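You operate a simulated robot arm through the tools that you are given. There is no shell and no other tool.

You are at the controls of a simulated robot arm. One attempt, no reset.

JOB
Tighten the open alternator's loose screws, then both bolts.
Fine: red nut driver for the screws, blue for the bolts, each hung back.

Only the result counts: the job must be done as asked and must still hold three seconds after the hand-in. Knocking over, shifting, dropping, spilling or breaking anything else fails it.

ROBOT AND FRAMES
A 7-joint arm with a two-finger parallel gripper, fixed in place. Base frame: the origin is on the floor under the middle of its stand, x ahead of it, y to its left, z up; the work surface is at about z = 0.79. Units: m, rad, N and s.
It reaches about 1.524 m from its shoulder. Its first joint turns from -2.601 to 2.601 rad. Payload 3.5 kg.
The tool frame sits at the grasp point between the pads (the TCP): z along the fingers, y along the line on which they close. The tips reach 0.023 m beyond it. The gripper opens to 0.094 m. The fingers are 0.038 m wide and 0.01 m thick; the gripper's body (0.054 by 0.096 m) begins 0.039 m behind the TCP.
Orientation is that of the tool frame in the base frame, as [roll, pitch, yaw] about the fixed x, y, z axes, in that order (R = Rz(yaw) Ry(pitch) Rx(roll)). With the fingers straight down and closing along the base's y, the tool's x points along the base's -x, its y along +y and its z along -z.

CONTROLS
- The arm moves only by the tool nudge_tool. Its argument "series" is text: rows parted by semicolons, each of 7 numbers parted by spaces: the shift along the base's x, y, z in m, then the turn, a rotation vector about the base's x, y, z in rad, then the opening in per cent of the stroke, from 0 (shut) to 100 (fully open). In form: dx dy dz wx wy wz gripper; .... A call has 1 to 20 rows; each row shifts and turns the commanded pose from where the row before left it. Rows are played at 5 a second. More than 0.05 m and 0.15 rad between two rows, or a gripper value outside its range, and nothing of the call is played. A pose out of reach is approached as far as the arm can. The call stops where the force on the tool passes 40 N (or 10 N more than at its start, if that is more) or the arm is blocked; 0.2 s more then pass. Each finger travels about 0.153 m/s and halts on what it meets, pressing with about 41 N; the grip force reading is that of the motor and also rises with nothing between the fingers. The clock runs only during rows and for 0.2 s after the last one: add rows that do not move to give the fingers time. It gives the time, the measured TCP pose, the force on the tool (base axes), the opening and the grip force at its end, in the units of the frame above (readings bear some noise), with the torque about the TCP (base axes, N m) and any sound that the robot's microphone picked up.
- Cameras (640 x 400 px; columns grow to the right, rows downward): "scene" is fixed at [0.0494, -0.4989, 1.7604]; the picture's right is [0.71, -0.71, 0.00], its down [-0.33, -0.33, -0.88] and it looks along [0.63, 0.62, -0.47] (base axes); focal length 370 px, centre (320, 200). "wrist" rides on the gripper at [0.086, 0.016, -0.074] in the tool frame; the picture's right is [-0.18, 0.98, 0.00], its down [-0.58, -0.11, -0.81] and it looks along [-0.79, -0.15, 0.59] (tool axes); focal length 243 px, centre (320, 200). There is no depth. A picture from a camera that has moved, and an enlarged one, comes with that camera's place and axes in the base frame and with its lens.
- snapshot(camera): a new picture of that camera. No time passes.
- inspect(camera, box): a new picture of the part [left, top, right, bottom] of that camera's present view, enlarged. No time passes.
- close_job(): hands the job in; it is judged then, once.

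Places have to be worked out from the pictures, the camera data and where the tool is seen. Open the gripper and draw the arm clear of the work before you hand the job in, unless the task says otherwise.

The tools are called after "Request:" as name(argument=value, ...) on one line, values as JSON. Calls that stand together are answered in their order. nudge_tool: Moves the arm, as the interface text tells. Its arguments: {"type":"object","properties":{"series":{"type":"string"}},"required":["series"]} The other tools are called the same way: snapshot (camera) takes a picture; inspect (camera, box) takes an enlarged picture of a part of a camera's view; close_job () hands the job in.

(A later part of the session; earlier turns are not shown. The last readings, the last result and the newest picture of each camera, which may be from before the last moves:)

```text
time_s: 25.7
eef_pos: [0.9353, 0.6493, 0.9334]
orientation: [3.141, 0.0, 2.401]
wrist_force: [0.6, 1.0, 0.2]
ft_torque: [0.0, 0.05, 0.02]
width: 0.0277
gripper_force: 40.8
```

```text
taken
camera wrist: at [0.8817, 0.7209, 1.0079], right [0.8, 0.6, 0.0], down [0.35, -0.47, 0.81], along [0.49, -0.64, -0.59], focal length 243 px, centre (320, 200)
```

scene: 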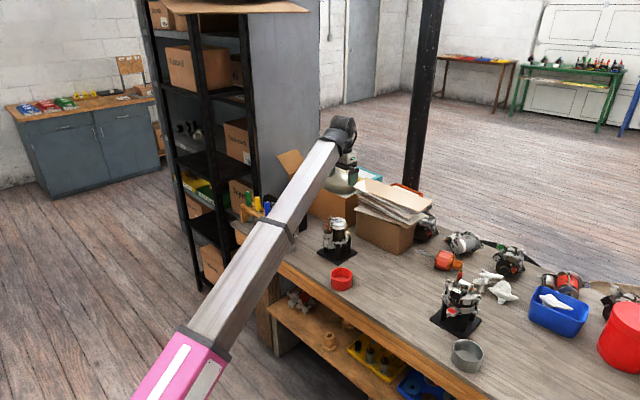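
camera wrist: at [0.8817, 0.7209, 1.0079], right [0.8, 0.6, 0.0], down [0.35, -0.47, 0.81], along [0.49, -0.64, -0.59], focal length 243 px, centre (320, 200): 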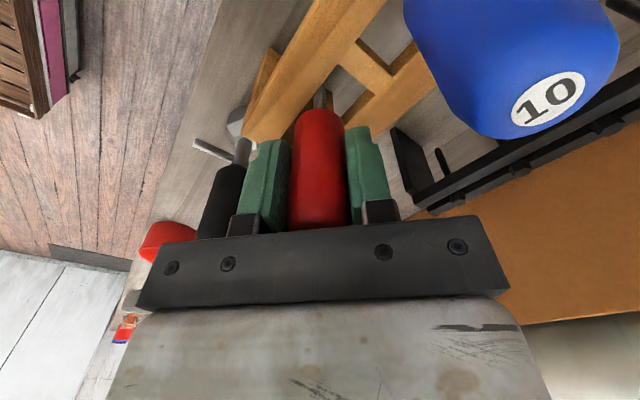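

Gripped at 27.7 mm width. I remember this hang pose (TCP 0.9355, 0.6493, 0.934) and lift straight up slowly.

Request:
nudge_tool(series="0 0 0.01 0 0 0 0; 0 0 0.015 0 0 0 0; 0 0 0.02 0 0 0 0; 0 0 0.02 0 0 0 0; 0 0 0.02 0 0 0 0; 0 0 0.02 0 0 0 0; 0 0 0.02 0 0 0 0; 0 0 0.02 0 0 0 0; 0 0 0.02 0 0 0 0; 0 0 0 0 0 0 0")

Request:
snapshot(camera="wrist")

Request:
inspect(camera="scene", box=[250, 120, 350, 250])

```text
time_s: 27.9
eef_pos: [0.9356, 0.6502, 1.0994]
orientation: [-3.14, 0.001, 2.402]
wrist_force: [-0.4, -0.1, -1.1]
ft_torque: [0.01, -0.03, -0.01]
width: 0.0273
gripper_force: 41.0
```

```text
taken
camera wrist: at [0.8819, 0.721, 1.1734], right [0.8, 0.6, 0.0], down [0.36, -0.47, 0.81], along [0.49, -0.64, -0.59], focal length 243 px, centre (320, 200)
```

wrist: 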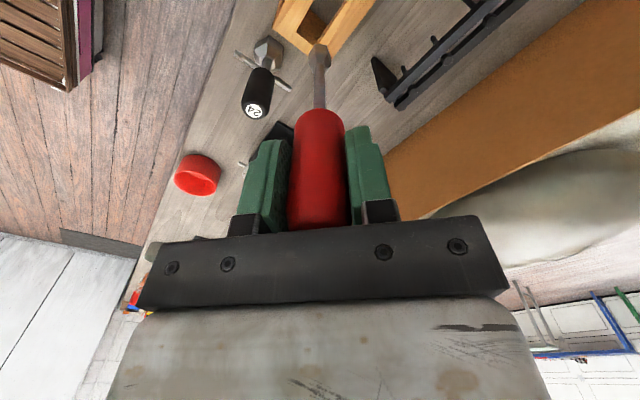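

```text
3.08 times, centred on (300, 185) of scene
camera zoom: at [0.0494, -0.4989, 1.7604], right [0.71, -0.71, 0.0], down [-0.33, -0.33, -0.88], along [0.63, 0.62, -0.47], focal length 1137 px, centre (382, 246)
```

zoom: 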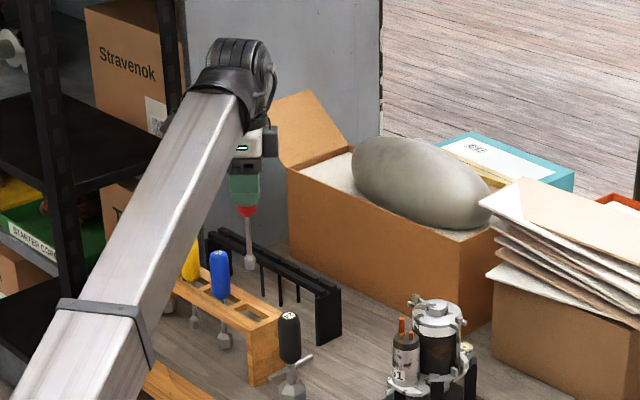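

The driver lifted out cleanly. I zoom on the socket to measure how far it reaches below the TCP.

Request:
inspect(camera="wrist", box=[295, 30, 345, 120])

Request:
inspect(camera="scene", box=[280, 165, 310, 215])

```text
4.44 times, centred on (320, 75) of wrist
camera zoom: at [0.8819, 0.721, 1.1734], right [0.8, 0.6, 0.0], down [0.36, -0.47, 0.81], along [0.49, -0.64, -0.59], focal length 1078 px, centre (320, 756)
```

zoom: 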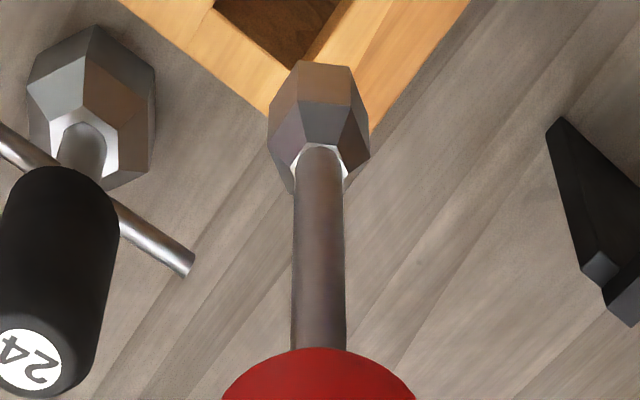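

```text
8.00 times, centred on (295, 190) of scene
camera zoom: at [0.0494, -0.4989, 1.7604], right [0.71, -0.71, 0.0], down [-0.33, -0.33, -0.88], along [0.63, 0.62, -0.47], focal length 2957 px, centre (520, 280)
```

zoom: 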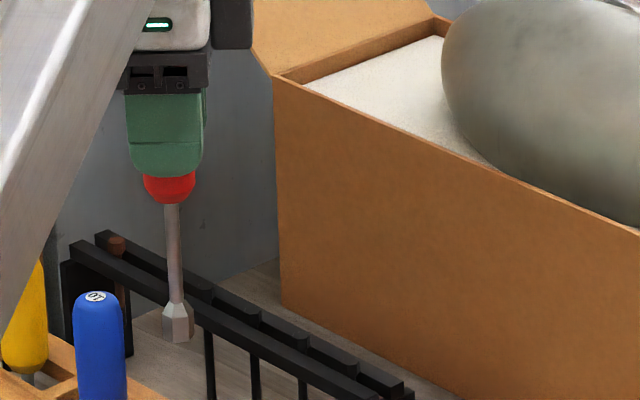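

Socket bottom is about 0.136–0.14 m below the TCP. Triangulating: screw A top ≈ (1.022, -0.183, 0.948), B ≈ (1.0715, -0.191, 0.943), bolts ≈ (1.050, -0.117, 0.934) and (1.050, -0.224, 0.935). I rise and carry the driver over.

Request:
nudge_tool(series="0 0 0.03 0 0 0 0; 0 0 0.04 0 0 0 0; 0.01 -0.02 0.035 0 0 0 0; 0.02 -0.035 0.01 0 0 -0.02 0; 0.02 -0.04 0 0 0 -0.02 0; 0.02 -0.04 0 0 0 -0.02 0; 0.02 -0.04 0 0 0 -0.02 0; 0.01 -0.045 0 0 0 -0.02 0; 0 -0.045 0 0 0 -0.02 0; 0 -0.045 0 0 0 -0.02 0; 0 -0.045 0 0 0 -0.02 0; 0 -0.045 0 0 0 -0.02 0; 0 -0.045 0 0 0 -0.02 0; 0 -0.045 0 0 0 -0.02 0; 0 -0.045 0 0 0 -0.02 0; 0 -0.045 0 0 0 -0.02 0; 0 -0.045 0 0 0 -0.02 0; 0 -0.045 0 0 0 -0.02 0; 0 -0.045 0 0 0 -0.02 0; 0 0 0 0 0 0 0")

```text
time_s: 32.1
eef_pos: [1.0369, -0.0662, 1.2142]
orientation: [-3.141, -0.001, 2.08]
wrist_force: [0.1, 0.6, -1.4]
ft_torque: [0.01, -0.03, -0.03]
width: 0.0277
gripper_force: 41.0
```

Approaching screw A: I move to hover with the socket roughly 3 cm above its head and then check alignment in both cameras.

Request:
nudge_tool(series="-0.005 -0.04 0 0 0 0 0; -0.005 -0.04 0 0 0 0 0; -0.005 -0.037 -0.02 0 0 0 0; 0 0 -0.03 0 0 0 0; 0 0 -0.03 0 0 0 0; 0 0 -0.015 0 0 0 0; 0 0 0 0 0 0 0")

Request:
snapshot(camera="wrist")

Request:
inspect(camera="scene", box=[440, 250, 490, 300])

Request:
inspect(camera="wrist", box=[280, 0, 360, 80])

```text
time_s: 33.7
eef_pos: [1.0194, -0.181, 1.1185]
orientation: [3.141, 0.0, 2.079]
wrist_force: [0.8, -0.4, -1.8]
ft_torque: [-0.02, 0.02, 0.01]
width: 0.0278
gripper_force: 40.7
```

```text
taken
camera wrist: at [0.9917, -0.0979, 1.1927], right [0.95, 0.32, 0.0], down [0.19, -0.56, 0.81], along [0.26, -0.76, -0.59], focal length 243 px, centre (320, 200)
```

wrist: 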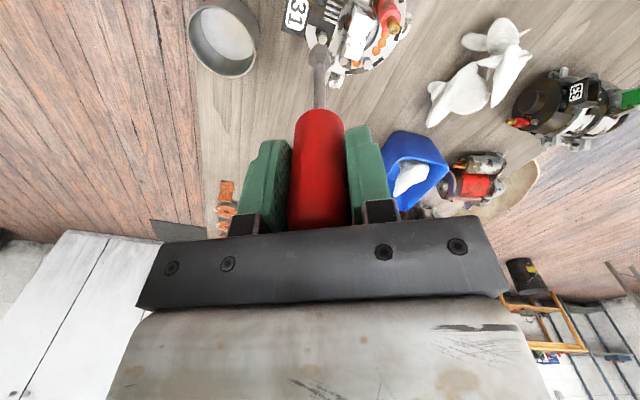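

```text
8.00 times, centred on (465, 275) of scene
camera zoom: at [0.0494, -0.4989, 1.7604], right [0.71, -0.71, 0.0], down [-0.33, -0.33, -0.88], along [0.63, 0.62, -0.47], focal length 2957 px, centre (-840, -400)
```

zoom: 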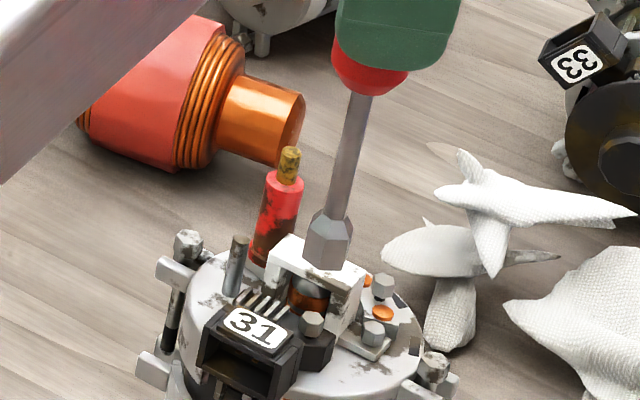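

```text
5.00 times, centred on (320, 40) of wrist
camera zoom: at [0.9917, -0.0979, 1.1927], right [0.95, 0.32, 0.0], down [0.19, -0.56, 0.81], along [0.26, -0.76, -0.59], focal length 1213 px, centre (320, 1000)
```

zoom: 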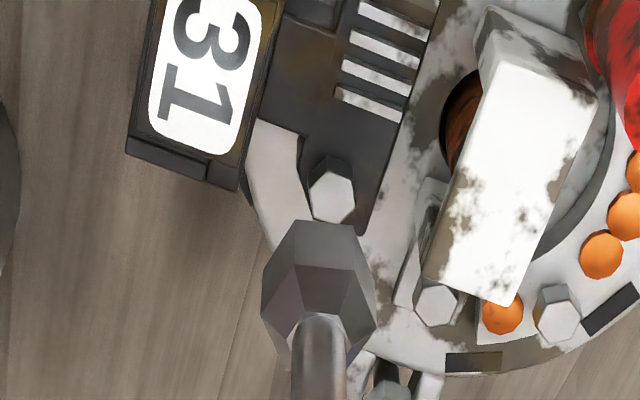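

Wrist and scene agree the driver is on the tool axis and A is within ~3 mm of it. I shift slightly and lower to about 1 cm above A, then compare again.

Request:
nudge_tool(series="0.002 0 -0.01 0 0 0 0; 0 0 -0.01 0 0 0 0; 0 0 0 0 0 0 0")

Request:
inspect(camera="wrist", box=[300, 20, 340, 60])

Request:
inspect(camera="scene", box=[455, 275, 475, 295])

```text
time_s: 34.5
eef_pos: [1.022, -0.1837, 1.099]
orientation: [3.14, 0.0, 2.082]
wrist_force: [-0.2, 0.5, -0.7]
ft_torque: [0.0, 0.03, -0.02]
width: 0.0276
gripper_force: 41.0
```

```text
10.00 times, centred on (320, 40) of wrist
camera zoom: at [0.9937, -0.0984, 1.1729], right [0.95, 0.32, 0.0], down [0.19, -0.56, 0.81], along [0.26, -0.76, -0.59], focal length 2426 px, centre (320, 1800)
```

zoom: 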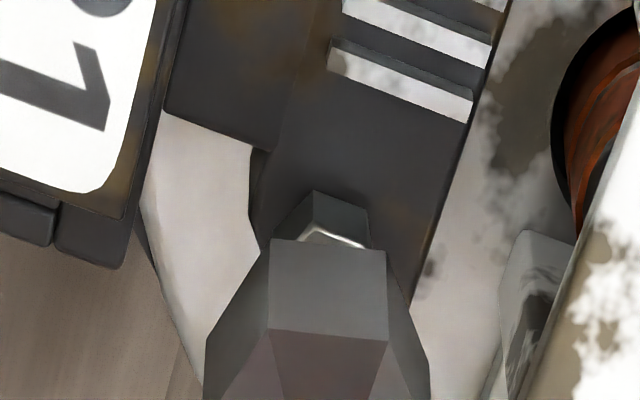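

```text
16.00 times, centred on (465, 285) of scene
camera zoom: at [0.0494, -0.4989, 1.7604], right [0.71, -0.71, 0.0], down [-0.33, -0.33, -0.88], along [0.63, 0.62, -0.47], focal length 5914 px, centre (-2000, -1160)
```

zoom: 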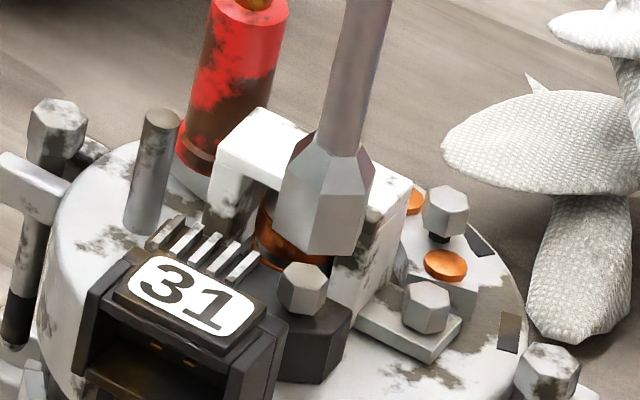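

Relative to the socket, A lies about +0.7 mm in x and +2.5 mm in y. I correct that, lower 8 mm more and re-check.

Request:
nudge_tool(series="0.0007 0.0025 -0.004 0 0 0 0; 0 0 -0.004 0 0 0 0; 0 0 0 0 0 0 0")

Request:
inspect(camera="wrist", box=[300, 30, 340, 70])

Request:
inspect(camera="scene", box=[455, 275, 475, 295])

```text
time_s: 35.3
eef_pos: [1.0252, -0.1802, 1.0907]
orientation: [-3.141, -0.003, 2.081]
wrist_force: [0.2, 0.6, -1.5]
ft_torque: [0.01, 0.0, 0.05]
width: 0.0275
gripper_force: 41.1
```

```text
10.00 times, centred on (320, 50) of wrist
camera zoom: at [0.995, -0.0954, 1.1648], right [0.95, 0.32, 0.0], down [0.19, -0.56, 0.81], along [0.26, -0.76, -0.59], focal length 2426 px, centre (320, 1700)
```

zoom: 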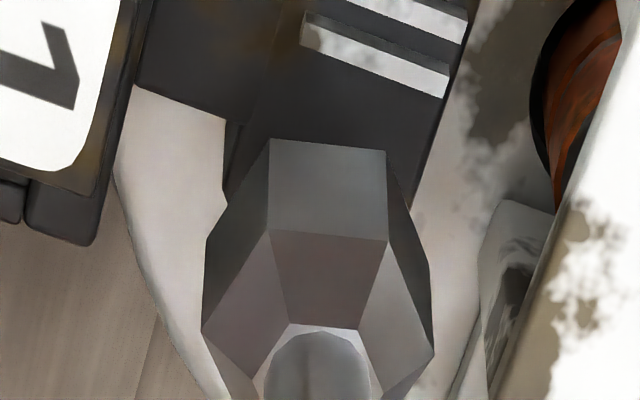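

```text
16.00 times, centred on (465, 285) of scene
camera zoom: at [0.0494, -0.4989, 1.7604], right [0.71, -0.71, 0.0], down [-0.33, -0.33, -0.88], along [0.63, 0.62, -0.47], focal length 5914 px, centre (-2000, -1160)
```

zoom: 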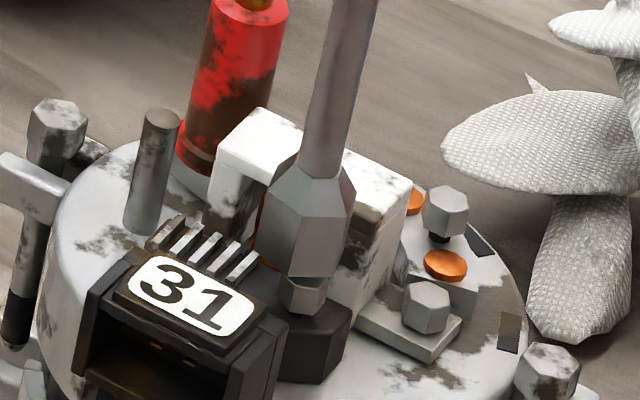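

I slightly over-corrected in y; I come back 1.5 mm and lower a little more to sit right over the head, then look again.

Request:
nudge_tool(series="0 -0.0015 -0.003 0 0 0 0; 0 0 -0.002 0 0 0 0; 0 0 0 0 0 0 0")

Request:
inspect(camera="scene", box=[455, 278, 475, 298])

Request:
snapshot(camera="wrist")

```text
time_s: 36.1
eef_pos: [1.0228, -0.1799, 1.085]
orientation: [3.141, -0.002, 2.08]
wrist_force: [0.1, -0.6, -1.1]
ft_torque: [0.01, 0.01, -0.04]
width: 0.0276
gripper_force: 41.2
```

```text
16.00 times, centred on (465, 288) of scene
camera zoom: at [0.0494, -0.4989, 1.7604], right [0.71, -0.71, 0.0], down [-0.33, -0.33, -0.88], along [0.63, 0.62, -0.47], focal length 5914 px, centre (-2000, -1208)
```

zoom: 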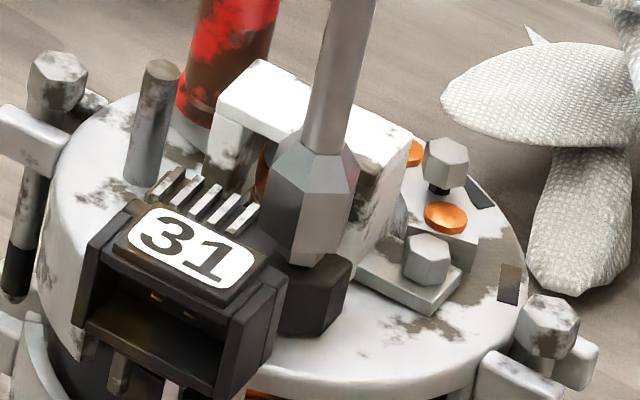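

```text
taken
camera wrist: at [0.9947, -0.0972, 1.1598], right [0.95, 0.32, 0.0], down [0.19, -0.56, 0.81], along [0.26, -0.76, -0.59], focal length 243 px, centre (320, 200)
```

wrist: 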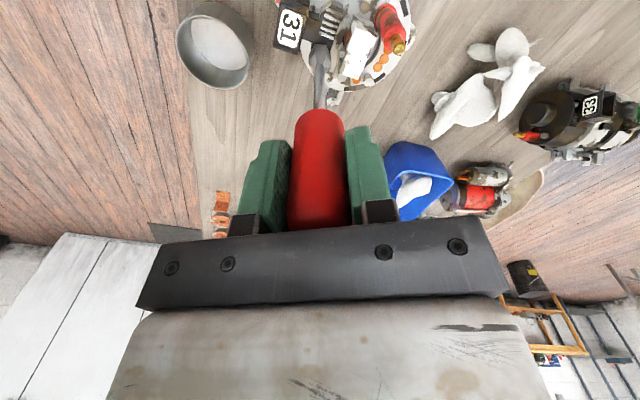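

The socket now appears to cover the head with no contact force yet. I zoom the wrist view to check.

Request:
inspect(camera="wrist", box=[300, 35, 340, 75])

Request:
inspect(camera="wrist", box=[270, 0, 420, 120])

```text
10.00 times, centred on (320, 55) of wrist
camera zoom: at [0.9947, -0.0972, 1.1598], right [0.95, 0.32, 0.0], down [0.19, -0.56, 0.81], along [0.26, -0.76, -0.59], focal length 2426 px, centre (320, 1650)
```

zoom: 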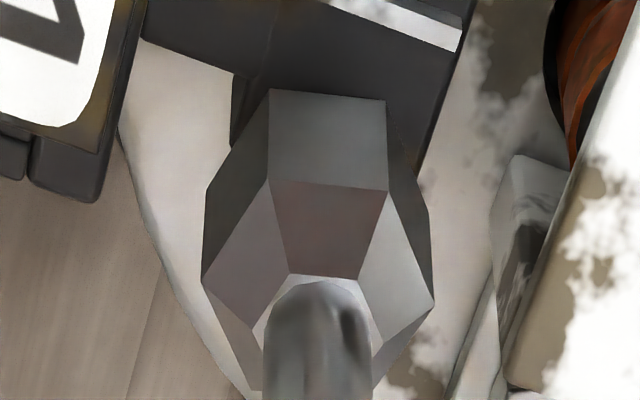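

```text
3.33 times, centred on (345, 60) of wrist
camera zoom: at [0.9947, -0.0972, 1.1598], right [0.95, 0.32, 0.0], down [0.19, -0.56, 0.81], along [0.26, -0.76, -0.59], focal length 809 px, centre (237, 667)
```

zoom: 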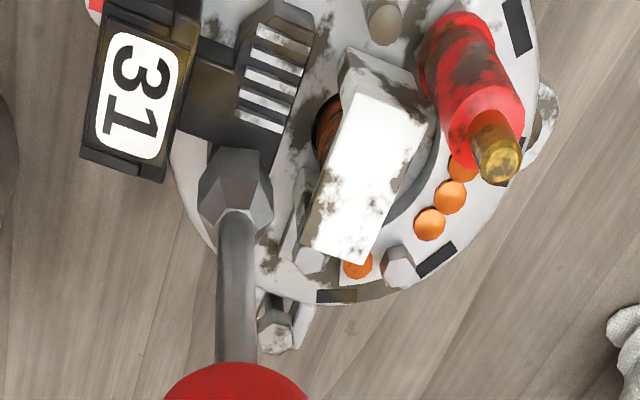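

The socket bottom seems already level with the head. I lower in 1.5 mm steps, watching for contact force.

Request:
nudge_tool(series="0 0 -0.0015 0 0 0 0; 0 0 -0.0015 0 0 0 0; 0 0 0 0 0 0 0")

```text
time_s: 36.9
eef_pos: [1.0249, -0.1813, 1.0833]
orientation: [3.141, -0.001, 2.081]
wrist_force: [-0.5, 0.0, -0.9]
ft_torque: [0.01, 0.02, 0.04]
width: 0.0276
gripper_force: 41.1
```

No contact yet; I go on lowering gently.

Request:
nudge_tool(series="0 0 -0.0015 0 0 0 0; 0 0 -0.0015 0 0 0 0; 0 0 0 0 0 0 0")

Request:
inspect(camera="scene", box=[455, 278, 475, 298])

Request:
inspect(camera="wrist", box=[300, 35, 340, 75])

```text
time_s: 37.7
eef_pos: [1.0252, -0.1804, 1.0795]
orientation: [-3.141, 0.001, 2.082]
wrist_force: [0.8, 1.3, -1.2]
ft_torque: [-0.01, 0.01, -0.02]
width: 0.0276
gripper_force: 41.2
```

```text
16.00 times, centred on (465, 288) of scene
camera zoom: at [0.0494, -0.4989, 1.7604], right [0.71, -0.71, 0.0], down [-0.33, -0.33, -0.88], along [0.63, 0.62, -0.47], focal length 5914 px, centre (-2000, -1208)
```

zoom: 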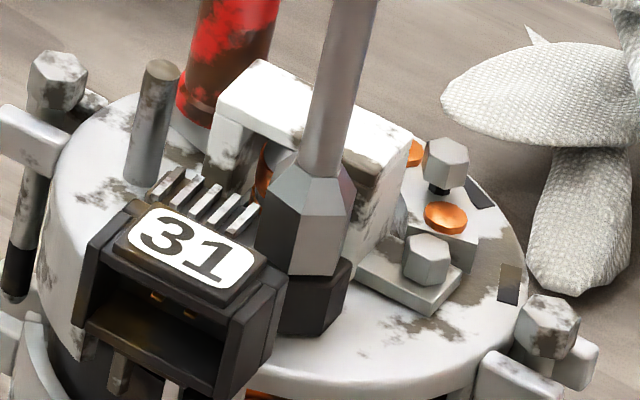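

```text
10.00 times, centred on (320, 55) of wrist
camera zoom: at [0.9949, -0.0975, 1.1541], right [0.95, 0.32, 0.0], down [0.19, -0.56, 0.81], along [0.26, -0.76, -0.59], focal length 2426 px, centre (320, 1650)
```

zoom: 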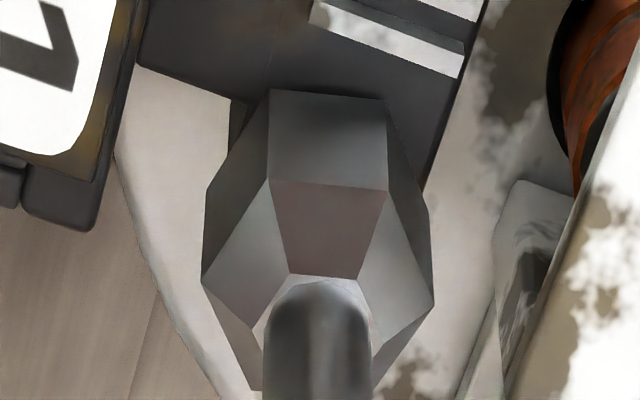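

The socket is fully over head A with no force. I now turn clockwise (negative about z) in small steps, watching torque and sounds.

Request:
nudge_tool(series="0 0 0 0 0 -0.08 0; 0 0 0 0 0 -0.08 0; 0 0 0 0 0 -0.08 0; 0 0 0 0 0 -0.08 0; 0 0 0 0 0 -0.08 0; 0 0 0 0 0 0 0")

Request:
inspect(camera="scene", box=[455, 278, 475, 298])

```text
time_s: 39.1
eef_pos: [1.0253, -0.1815, 1.0797]
orientation: [3.14, -0.002, 1.679]
wrist_force: [0.0, -0.5, -0.3]
ft_torque: [-0.04, 0.01, 0.02]
width: 0.0276
gripper_force: 41.2
```

```text
16.00 times, centred on (465, 288) of scene
camera zoom: at [0.0494, -0.4989, 1.7604], right [0.71, -0.71, 0.0], down [-0.33, -0.33, -0.88], along [0.63, 0.62, -0.47], focal length 5914 px, centre (-2000, -1208)
```

zoom: 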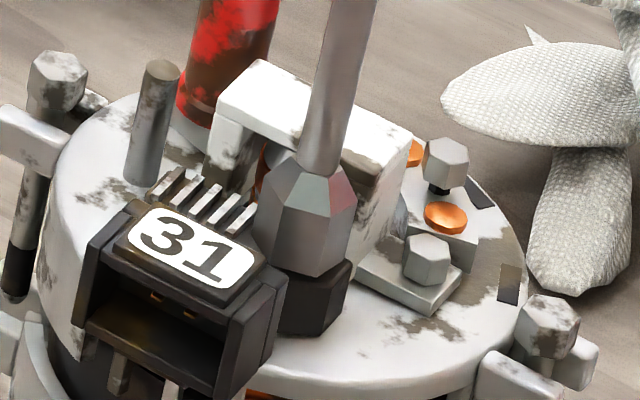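

No torque felt yet. I press down gently to feel a bottom, then turn on.

Request:
nudge_tool(series="0 0 -0.0015 0 0 0 0; 0 0 -0.0015 0 0 0 0; 0 0 0 0 0 0 0")

Request:
inspect(camera="scene", box=[455, 278, 475, 298])

```text
time_s: 39.9
eef_pos: [1.0226, -0.1822, 1.0769]
orientation: [-3.142, -0.001, 1.681]
wrist_force: [0.1, -0.2, 0.1]
ft_torque: [0.01, -0.02, 0.06]
width: 0.0274
gripper_force: 40.7
```

```text
16.00 times, centred on (465, 288) of scene
camera zoom: at [0.0494, -0.4989, 1.7604], right [0.71, -0.71, 0.0], down [-0.33, -0.33, -0.88], along [0.63, 0.62, -0.47], focal length 5914 px, centre (-2000, -1208)
```

zoom: 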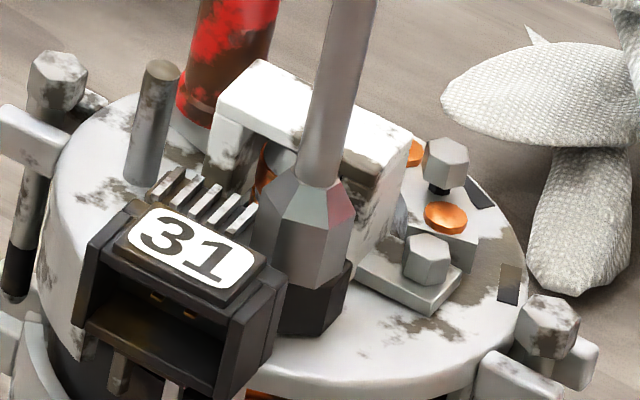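

A hint of contact (the driver's weight is now borne). I press another 1–2 mm.

Request:
nudge_tool(series="0 0 -0.001 0 0 0 0; 0 0 -0.001 0 0 0 0; 0 0 0 0 0 0 0")

```text
time_s: 40.7
eef_pos: [1.0227, -0.1816, 1.0776]
orientation: [3.139, 0.0, 1.681]
wrist_force: [0.2, 0.5, 24.9]
ft_torque: [0.08, -0.01, -0.01]
width: 0.0277
gripper_force: 41.1
```

Solid contact at 25 N. I ease off slightly and turn clockwise under light pressure.

Request:
nudge_tool(series="0 0 0.0007 0 0 -0.05 0; 0 0 0 0 0 -0.08 0; 0 0 0 0 0 -0.08 0; 0 0 0 0 0 -0.08 0; 0 0 0 0 0 -0.08 0; 0 0 0 0 0 0 0")

Request:
inspect(camera="scene", box=[455, 278, 475, 298])

```text
time_s: 42.1
eef_pos: [1.0235, -0.1817, 1.0766]
orientation: [3.14, 0.001, 1.309]
wrist_force: [-1.1, -0.5, 31.2]
ft_torque: [-0.02, 0.32, -0.03]
width: 0.0277
gripper_force: 41.5
```

```text
16.00 times, centred on (465, 288) of scene
camera zoom: at [0.0494, -0.4989, 1.7604], right [0.71, -0.71, 0.0], down [-0.33, -0.33, -0.88], along [0.63, 0.62, -0.47], focal length 5914 px, centre (-2000, -1208)
```

zoom: 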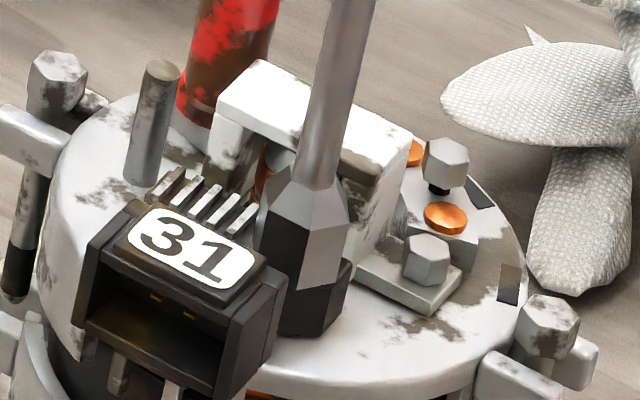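

Force rose with no turning torque. I lift off 2.5 cm to see whether the screw moved.

Request:
nudge_tool(series="0 0 0.003 0 0 0 0; 0 0 0.007 0 0 0 0; 0 0 0.01 0 0 0 0; 0 0 0.01 0 0 0 0; 0 0 0 0 0 0 0")

Request:
inspect(camera="scene", box=[455, 278, 475, 298])

Request:
inspect(camera="wrist", box=[280, 10, 360, 60])

```text
time_s: 43.3
eef_pos: [1.025, -0.181, 1.1045]
orientation: [3.141, 0.001, 1.31]
wrist_force: [-0.3, 0.3, -0.7]
ft_torque: [0.01, -0.04, -0.04]
width: 0.0277
gripper_force: 41.0
```

```text
16.00 times, centred on (465, 288) of scene
camera zoom: at [0.0494, -0.4989, 1.7604], right [0.71, -0.71, 0.0], down [-0.33, -0.33, -0.88], along [0.63, 0.62, -0.47], focal length 5914 px, centre (-2000, -1208)
```

zoom: 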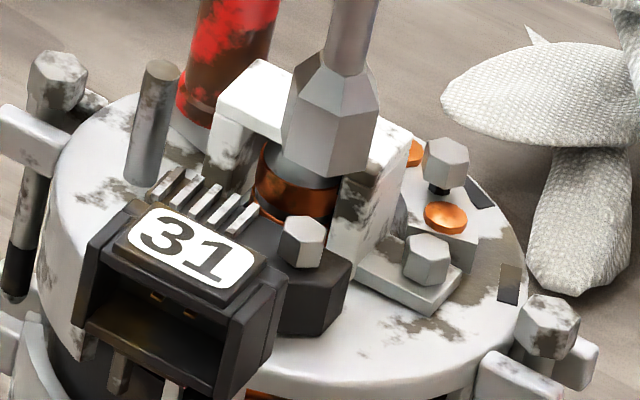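

```text
8.00 times, centred on (320, 35) of wrist
camera zoom: at [1.0611, -0.1014, 1.1792], right [0.9, -0.43, 0.0], down [-0.25, -0.53, 0.81], along [-0.35, -0.73, -0.59], focal length 1941 px, centre (320, 1520)
```

zoom: 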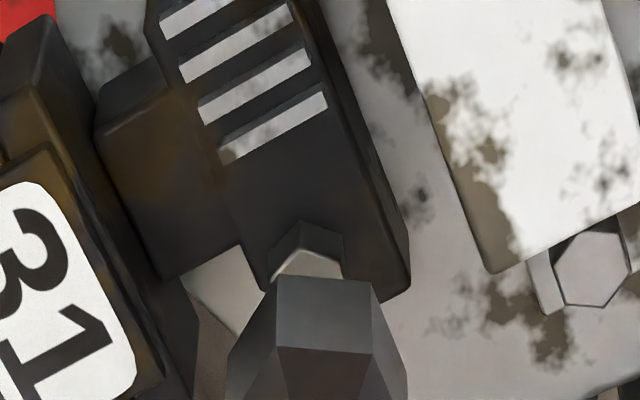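

The head of A has turned with the socket, so engagement is real; the stop was the socket rim on the regulator block. Before long turns I must know whether the driver axis is off the tool axis, so I turn to yaw ≈ 2.36 (tool x across the scene view) and look.

Request:
nudge_tool(series="0 0 0.02 0 0 0.1 0; 0 0 0 0 0 0.15 0; 0 0 0 0 0 0.15 0; 0 0 0 0 0 0.15 0; 0 0 0 0 0 0.15 0; 0 0 0 0 0 0.15 0; 0 0 0 0 0 0.15 0; 0 0 0 0 0 0.047 0; 0 0 0 0 0 0 0")

Request:
inspect(camera="scene", box=[450, 225, 500, 285])

Request:
inspect(camera="wrist", box=[290, 20, 350, 120])

```text
time_s: 45.3
eef_pos: [1.0232, -0.1816, 1.1251]
orientation: [-3.14, -0.001, 2.36]
wrist_force: [0.1, 0.5, -1.2]
ft_torque: [-0.03, -0.03, -0.02]
width: 0.0276
gripper_force: 40.7
```

```text
6.67 times, centred on (475, 255) of scene
camera zoom: at [0.0494, -0.4989, 1.7604], right [0.71, -0.71, 0.0], down [-0.33, -0.33, -0.88], along [0.63, 0.62, -0.47], focal length 2464 px, centre (-713, -167)
```

zoom: 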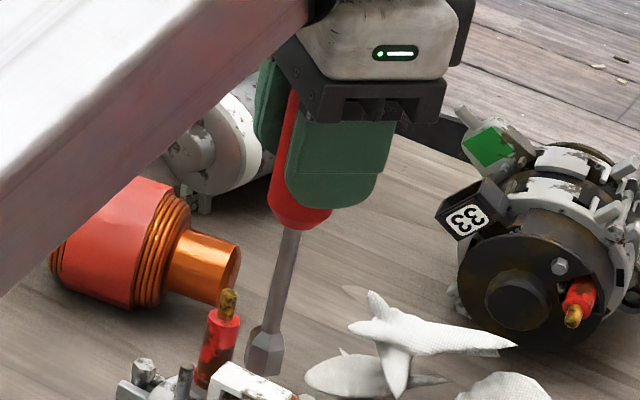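

```text
4.00 times, centred on (320, 70) of wrist
camera zoom: at [0.9731, -0.1081, 1.1996], right [0.82, 0.57, 0.0], down [0.33, -0.49, 0.81], along [0.46, -0.66, -0.59], focal length 970 px, centre (320, 720)
```

zoom: 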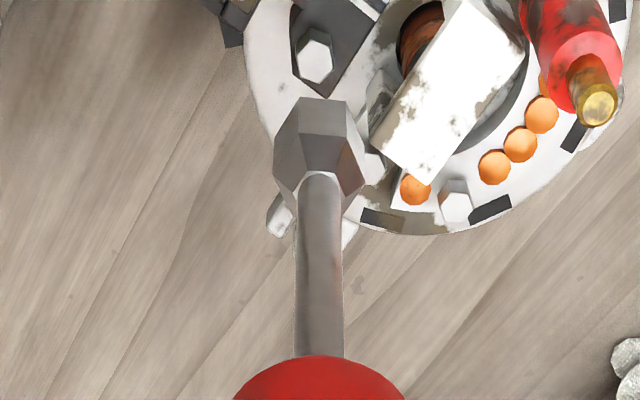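

I take tighter scene crops along the shaft and socket to measure the driver axis offset precisely.

Request:
inspect(camera="scene", box=[452, 260, 482, 280])

Request:
inspect(camera="scene", box=[455, 238, 485, 258])

```text
16.00 times, centred on (467, 270) of scene
camera zoom: at [0.0494, -0.4989, 1.7604], right [0.71, -0.71, 0.0], down [-0.33, -0.33, -0.88], along [0.63, 0.62, -0.47], focal length 5914 px, centre (-2032, -920)
```

zoom: 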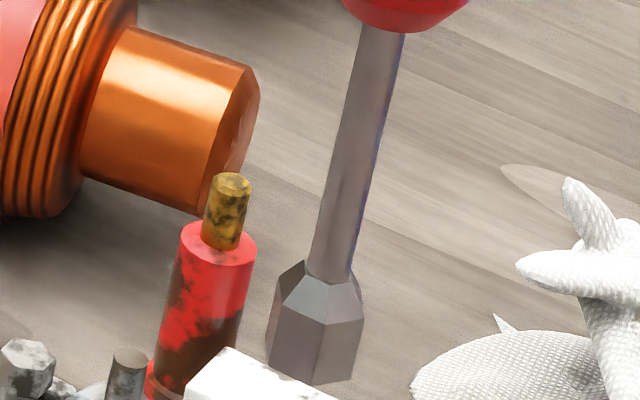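

```text
16.00 times, centred on (470, 248) of scene
camera zoom: at [0.0494, -0.4989, 1.7604], right [0.71, -0.71, 0.0], down [-0.33, -0.33, -0.88], along [0.63, 0.62, -0.47], focal length 5914 px, centre (-2080, -568)
```

zoom: 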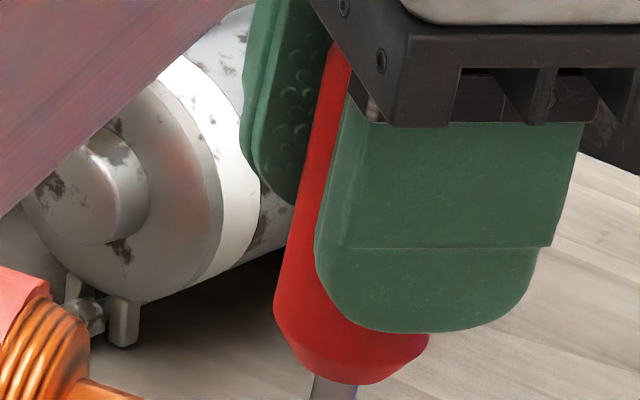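

The driver hangs parallel to the tool axis but appears ~2.3 mm off it. I rotate half a turn in place at this safe height to measure the offset differentially and to test the turning range.

Request:
nudge_tool(series="0 0 0 0 0 -0.145 0; 0 0 0 0 0 -0.145 0; 0 0 0 0 0 -0.145 0; 0 0 0 0 0 -0.145 0; 0 0 0 0 0 -0.145 0; 0 0 0 0 0 -0.145 0; 0 0 0 0 0 -0.145 0; 0 0 0 0 0 -0.145 0; 0 0 0 0 0 -0.145 0; 0 0 0 0 0 -0.145 0; 0 0 0 0 0 -0.145 0; 0 0 0 0 0 -0.145 0; 0 0 0 0 0 -0.145 0; 0 0 0 0 0 -0.145 0; 0 0 0 0 0 -0.145 0; 0 0 0 0 0 -0.145 0; 0 0 0 0 0 -0.145 0; 0 0 0 0 0 -0.145 0; 0 0 0 0 0 -0.145 0; 0 0 0 0 0 0 0")

Request:
nudge_tool(series="0 0 0 0 0 -0.145 0; 0 0 0 0 0 -0.145 0; 0 0 0 0 0 -0.1 0; 0 0 0 0 0 0 0")

Request:
inspect(camera="scene", box=[452, 260, 482, 280])

Request:
snapshot(camera="wrist")

```text
time_s: 49.5
eef_pos: [1.0226, -0.1884, 1.1252]
orientation: [3.138, 0.0, -0.042]
wrist_force: [-0.2, -0.5, -0.8]
ft_torque: [-0.02, -0.02, 0.02]
width: 0.0274
gripper_force: 40.9
out of reach, approached as far as the arm can: row 17, 18, 19
```

```text
time_s: 50.5
eef_pos: [1.024, -0.1895, 1.1263]
orientation: [3.139, 0.002, -0.04]
wrist_force: [-0.9, 0.1, -0.8]
ft_torque: [0.0, 0.02, 0.0]
width: 0.0276
gripper_force: 41.6
out of reach, approached as far as the arm can: row 1, 2, 3
```

```text
16.00 times, centred on (467, 270) of scene
camera zoom: at [0.0494, -0.4989, 1.7604], right [0.71, -0.71, 0.0], down [-0.33, -0.33, -0.88], along [0.63, 0.62, -0.47], focal length 5914 px, centre (-2032, -920)
```

zoom: 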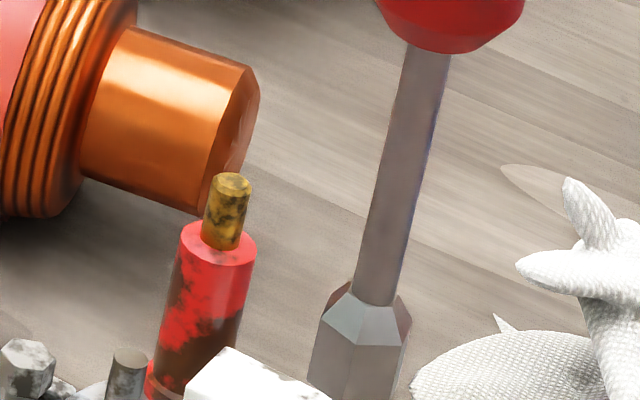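

```text
taken
camera wrist: at [1.1075, -0.2085, 1.1996], right [-0.23, -0.97, 0.0], down [-0.58, 0.14, 0.81], along [-0.79, 0.18, -0.59], focal length 243 px, centre (320, 200)
```

wrist: 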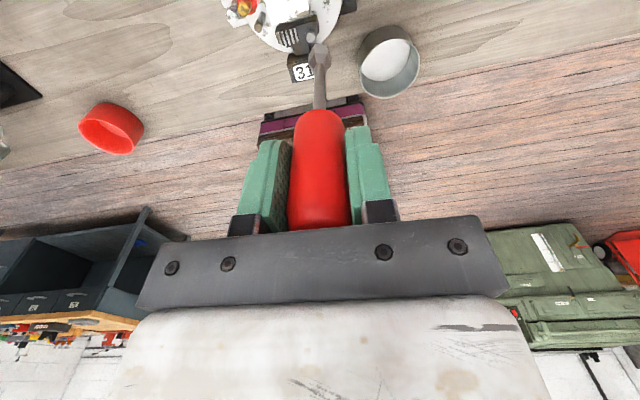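

Useful: the scene column bias is the same (+12 px at 16x) for all yaws, so the driver is in fact on the tool axis; and the wrist's lower yaw limit here is about 0. So I'll use 120° strokes, yaw 2.357 → 0.263. I rotate back up and check where the pose ends.

Request:
nudge_tool(series="0 0 0 0 0 0.15 0; 0 0 0 0 0 0.15 0; 0 0 0 0 0 0.15 0; 0 0 0 0 0 0.15 0; 0 0 0 0 0 0.15 0; 0 0 0 0 0 0.15 0; 0 0 0 0 0 0.15 0; 0 0 0 0 0 0.15 0; 0 0 0 0 0 0.15 0; 0 0 0 0 0 0.15 0; 0 0 0 0 0 0.15 0; 0 0 0 0 0 0.15 0; 0 0 0 0 0 0.15 0; 0 0 0 0 0 0.15 0; 0 0 0 0 0 0 0")

Request:
inspect(camera="wrist", box=[290, 10, 350, 70])

```text
time_s: 53.7
eef_pos: [1.0226, -0.1898, 1.1249]
orientation: [3.14, 0.003, 2.057]
wrist_force: [0.1, 0.5, -1.2]
ft_torque: [-0.01, -0.02, 0.01]
width: 0.0276
gripper_force: 40.9
```

```text
6.67 times, centred on (320, 40) of wrist
camera zoom: at [0.995, -0.1051, 1.2], right [0.95, 0.3, 0.0], down [0.17, -0.57, 0.81], along [0.24, -0.77, -0.59], focal length 1618 px, centre (320, 1267)
```

zoom: 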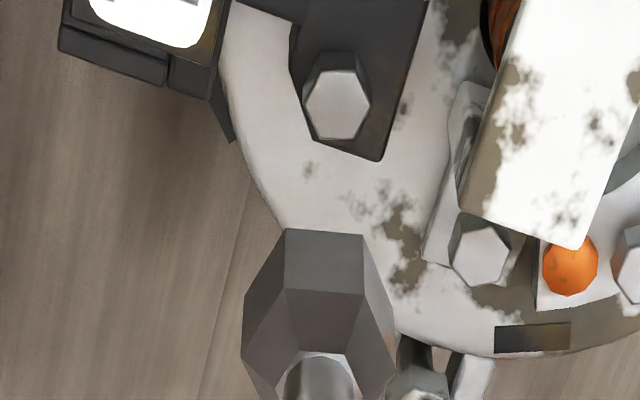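

The commanded pose resets at limits, and the tool drifted 8 mm in y there. The head phase suggests screw and socket turn together even when the hex is not perfectly aligned. I recentre over A at yaw 2.35 and lower to TCP z ≈ 1.0785 (just above the rim stop).

Request:
nudge_tool(series="0.0014 0.0078 0 0 0 0.1 0; 0 0 0 0 0 0.1 0; 0 0 -0.01 0 0 0.09 0; 0 0 -0.01 0 0 0 0; 0 0 -0.01 0 0 0 0; 0 0 -0.007 0 0 0 0; 0 0 -0.005 0 0 0 0; 0 0 -0.003 0 0 0 0; 0 0 -0.002 0 0 0 0; 0 0 0 0 0 0 0")

Request:
inspect(camera="scene", box=[455, 278, 475, 298])

Request:
inspect(camera="wrist", box=[290, 20, 350, 80])

```text
time_s: 55.9
eef_pos: [1.0238, -0.1815, 1.0788]
orientation: [3.139, 0.002, 2.346]
wrist_force: [-0.5, 0.8, -2.2]
ft_torque: [0.04, 0.02, 0.01]
width: 0.0278
gripper_force: 41.2
```

```text
16.00 times, centred on (465, 288) of scene
camera zoom: at [0.0494, -0.4989, 1.7604], right [0.71, -0.71, 0.0], down [-0.33, -0.33, -0.88], along [0.63, 0.62, -0.47], focal length 5914 px, centre (-2000, -1208)
```

zoom: 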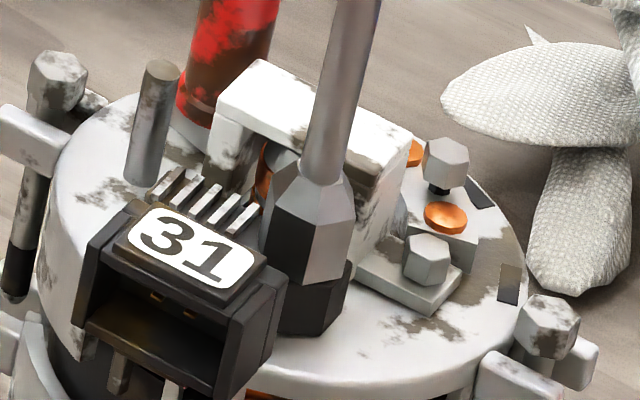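

```text
6.67 times, centred on (320, 50) of wrist
camera zoom: at [0.9735, -0.1087, 1.1524], right [0.83, 0.56, 0.0], down [0.33, -0.49, 0.81], along [0.45, -0.67, -0.59], focal length 1618 px, centre (320, 1200)
```

zoom: 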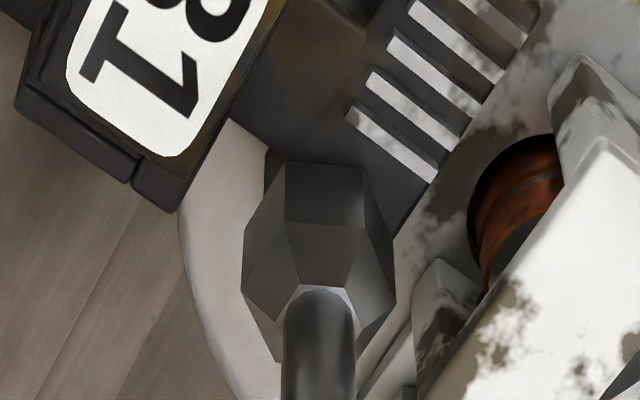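

Seated over A. Now a long clockwise stroke of ~2.25 rad at constant height.

Request:
nudge_tool(series="0 0 0 0 0 -0.1 0; 0 0 0 0 0 -0.14 0; 0 0 0 0 0 -0.14 0; 0 0 0 0 0 -0.14 0; 0 0 0 0 0 -0.14 0; 0 0 0 0 0 -0.14 0; 0 0 0 0 0 -0.14 0; 0 0 0 0 0 -0.14 0; 0 0 0 0 0 -0.14 0; 0 0 0 0 0 -0.14 0; 0 0 0 0 0 -0.14 0; 0 0 0 0 0 -0.14 0; 0 0 0 0 0 -0.14 0; 0 0 0 0 0 -0.14 0; 0 0 0 0 0 -0.14 0; 0 0 0 0 0 -0.14 0; 0 0 0 0 0 -0.08 0; 0 0 0 0 0 0 0")

Request:
inspect(camera="scene", box=[455, 278, 475, 298])

```text
time_s: 59.7
eef_pos: [1.023, -0.1808, 1.0784]
orientation: [3.138, 0.002, 0.067]
wrist_force: [-2.1, -1.3, -1.6]
ft_torque: [-0.02, 0.27, 0.03]
width: 0.0276
gripper_force: 40.7
```

```text
16.00 times, centred on (465, 288) of scene
camera zoom: at [0.0494, -0.4989, 1.7604], right [0.71, -0.71, 0.0], down [-0.33, -0.33, -0.88], along [0.63, 0.62, -0.47], focal length 5914 px, centre (-2000, -1208)
```

zoom: 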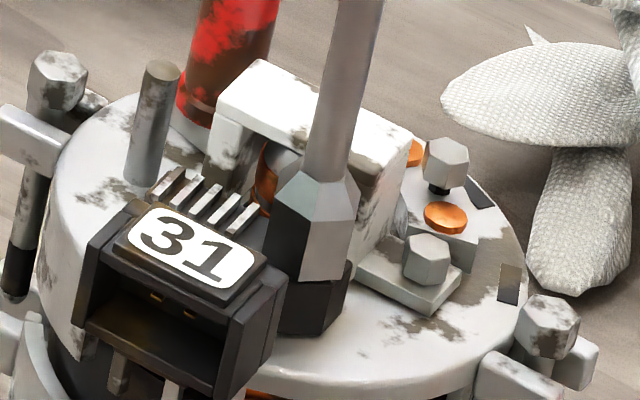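

A slight side force shows the socket rubbing on the head. I lift off and look at how far the head has gone down.

Request:
nudge_tool(series="0 0 0.006 0 0 0 0; 0 0 0.01 0 0 0 0; 0 0 0.012 0 0 0 0; 0 0 0 0 0 0 0")

Request:
inspect(camera="scene", box=[455, 278, 475, 298])

Request:
inspect(camera="wrist", box=[290, 20, 350, 80])

```text
time_s: 60.7
eef_pos: [1.0245, -0.183, 1.1059]
orientation: [3.136, 0.0, 0.065]
wrist_force: [-0.1, 0.5, -0.6]
ft_torque: [0.01, 0.01, -0.03]
width: 0.0274
gripper_force: 41.5
```

```text
16.00 times, centred on (465, 288) of scene
camera zoom: at [0.0494, -0.4989, 1.7604], right [0.71, -0.71, 0.0], down [-0.33, -0.33, -0.88], along [0.63, 0.62, -0.47], focal length 5914 px, centre (-2000, -1208)
```

zoom: 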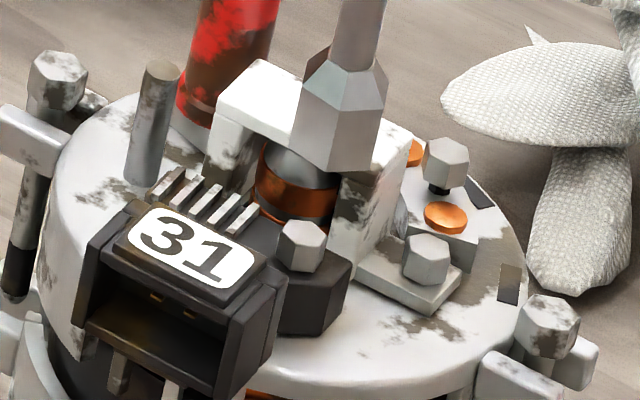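

```text
6.67 times, centred on (320, 50) of wrist
camera zoom: at [1.1105, -0.1912, 1.181], right [-0.12, -0.99, 0.0], down [-0.59, 0.07, 0.81], along [-0.8, 0.09, -0.59], focal length 1618 px, centre (320, 1200)
```

zoom: 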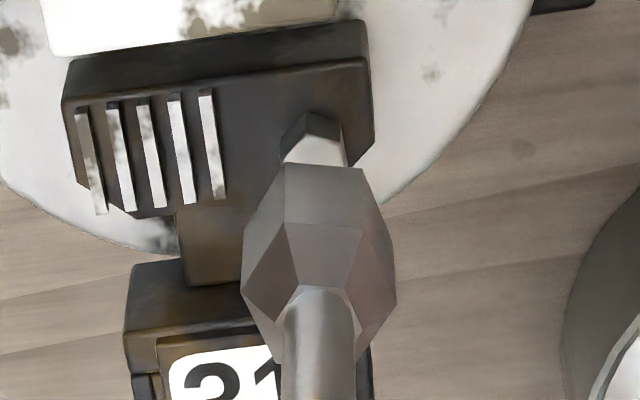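

Head A has come down about 1.3 mm, so the thread is working (roughly 3.5 mm per turn). I wind back to yaw 2.35, nudge the centring (-1.2, -0.5 mm) and lower again.

Request:
nudge_tool(series="-0.0012 -0.0005 0 0 0 0.15 0; 0 0 0 0 0 0.15 0; 0 0 0 0 0 0.15 0; 0 0 0 0 0 0.15 0; 0 0 0 0 0 0.15 0; 0 0 0 0 0 0.15 0; 0 0 0 0 0 0.15 0; 0 0 0 0 0 0.15 0; 0 0 0 0 0 0.15 0; 0 0 0 0 0 0.15 0; 0 0 0 0 0 0.15 0; 0 0 0 0 0 0.15 0; 0 0 0 0 0 0.15 0; 0 0 0 0 0 0.15 0; 0 0 0 0 0 0.15 0; 0 0 -0.01 0 0 0.03 0; 0 0 -0.01 0 0 0 0; 0 0 -0.005 0 0 0 0; 0 0 -0.003 0 0 0 0; 0 0 0 0 0 0 0")

Request:
inspect(camera="wrist", box=[290, 20, 350, 80])

```text
time_s: 64.9
eef_pos: [1.023, -0.1824, 1.0777]
orientation: [3.138, 0.002, 2.345]
wrist_force: [0.2, 0.3, 0.0]
ft_torque: [0.02, 0.01, -0.03]
width: 0.0274
gripper_force: 41.0
```

```text
6.67 times, centred on (320, 50) of wrist
camera zoom: at [0.9727, -0.1088, 1.1524], right [0.83, 0.56, 0.0], down [0.33, -0.49, 0.81], along [0.45, -0.67, -0.59], focal length 1618 px, centre (320, 1200)
```

zoom: 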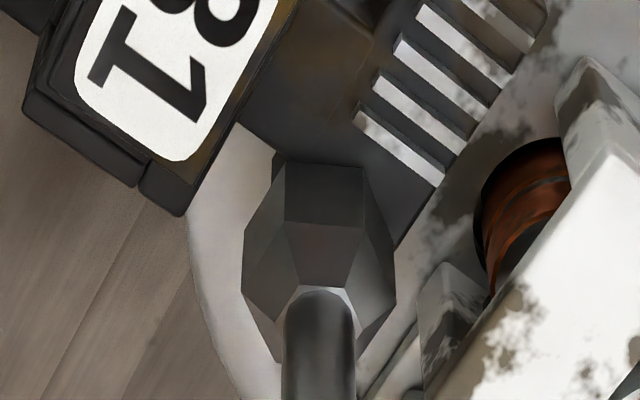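

Centred with no side force. Second clockwise stroke on A.

Request:
nudge_tool(series="0 0 0 0 0 -0.1 0; 0 0 0 0 0 -0.14 0; 0 0 0 0 0 -0.14 0; 0 0 0 0 0 -0.14 0; 0 0 0 0 0 -0.14 0; 0 0 0 0 0 -0.14 0; 0 0 0 0 0 -0.14 0; 0 0 0 0 0 -0.14 0; 0 0 0 0 0 -0.14 0; 0 0 0 0 0 -0.14 0; 0 0 0 0 0 -0.14 0; 0 0 0 0 0 -0.14 0; 0 0 0 0 0 -0.14 0; 0 0 0 0 0 -0.14 0; 0 0 0 0 0 -0.14 0; 0 0 0 0 0 -0.14 0; 0 0 0 0 0 -0.08 0; 0 0 0 0 0 0 0")

Request:
inspect(camera="scene", box=[455, 278, 475, 298])

```text
time_s: 68.7
eef_pos: [1.0236, -0.1831, 1.0788]
orientation: [3.137, 0.0, 0.066]
wrist_force: [0.1, -0.4, -1.6]
ft_torque: [0.0, 0.02, 0.01]
width: 0.0274
gripper_force: 40.2
```

```text
16.00 times, centred on (465, 288) of scene
camera zoom: at [0.0494, -0.4989, 1.7604], right [0.71, -0.71, 0.0], down [-0.33, -0.33, -0.88], along [0.63, 0.62, -0.47], focal length 5914 px, centre (-2000, -1208)
```

zoom: 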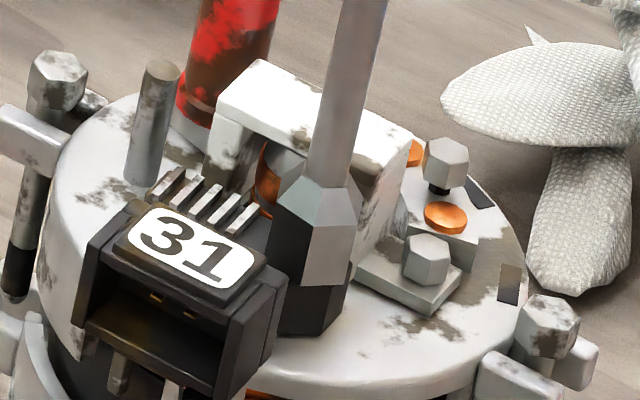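

No tightening torque felt yet. I lift to look at the head height again.

Request:
nudge_tool(series="0 0 0.006 0 0 0 0; 0 0 0.01 0 0 0 0; 0 0 0.012 0 0 0 0; 0 0 0 0 0 0 0")

Request:
inspect(camera="scene", box=[455, 278, 475, 298])

Request:
inspect(camera="wrist", box=[290, 20, 350, 80])

```text
time_s: 69.7
eef_pos: [1.0228, -0.1817, 1.1064]
orientation: [3.138, 0.001, 0.066]
wrist_force: [0.2, 0.7, -0.2]
ft_torque: [0.02, 0.0, -0.01]
width: 0.0279
gripper_force: 41.6
```

```text
16.00 times, centred on (465, 288) of scene
camera zoom: at [0.0494, -0.4989, 1.7604], right [0.71, -0.71, 0.0], down [-0.33, -0.33, -0.88], along [0.63, 0.62, -0.47], focal length 5914 px, centre (-2000, -1208)
```

zoom: 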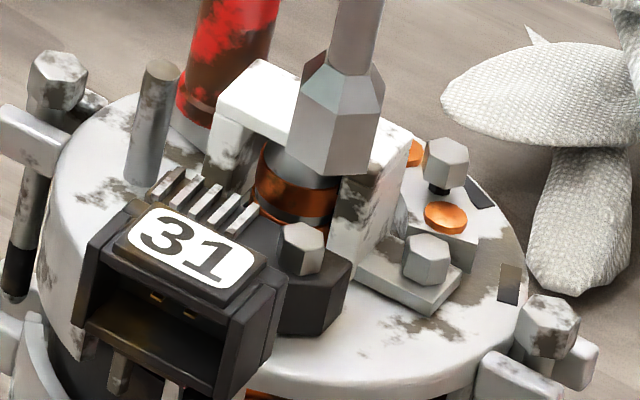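

```text
6.67 times, centred on (320, 50) of wrist
camera zoom: at [1.1093, -0.1912, 1.1807], right [-0.12, -0.99, 0.0], down [-0.59, 0.07, 0.81], along [-0.8, 0.09, -0.59], focal length 1618 px, centre (320, 1200)
```

zoom: 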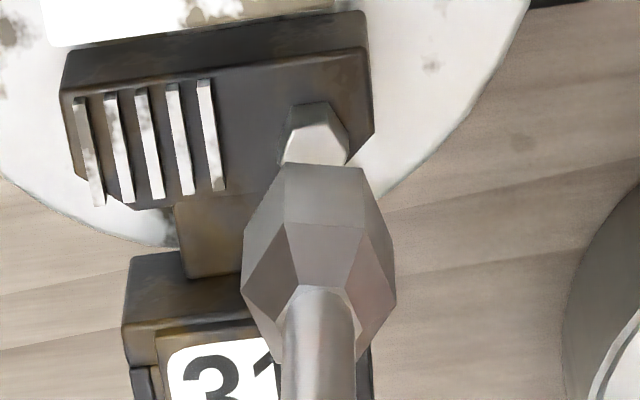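

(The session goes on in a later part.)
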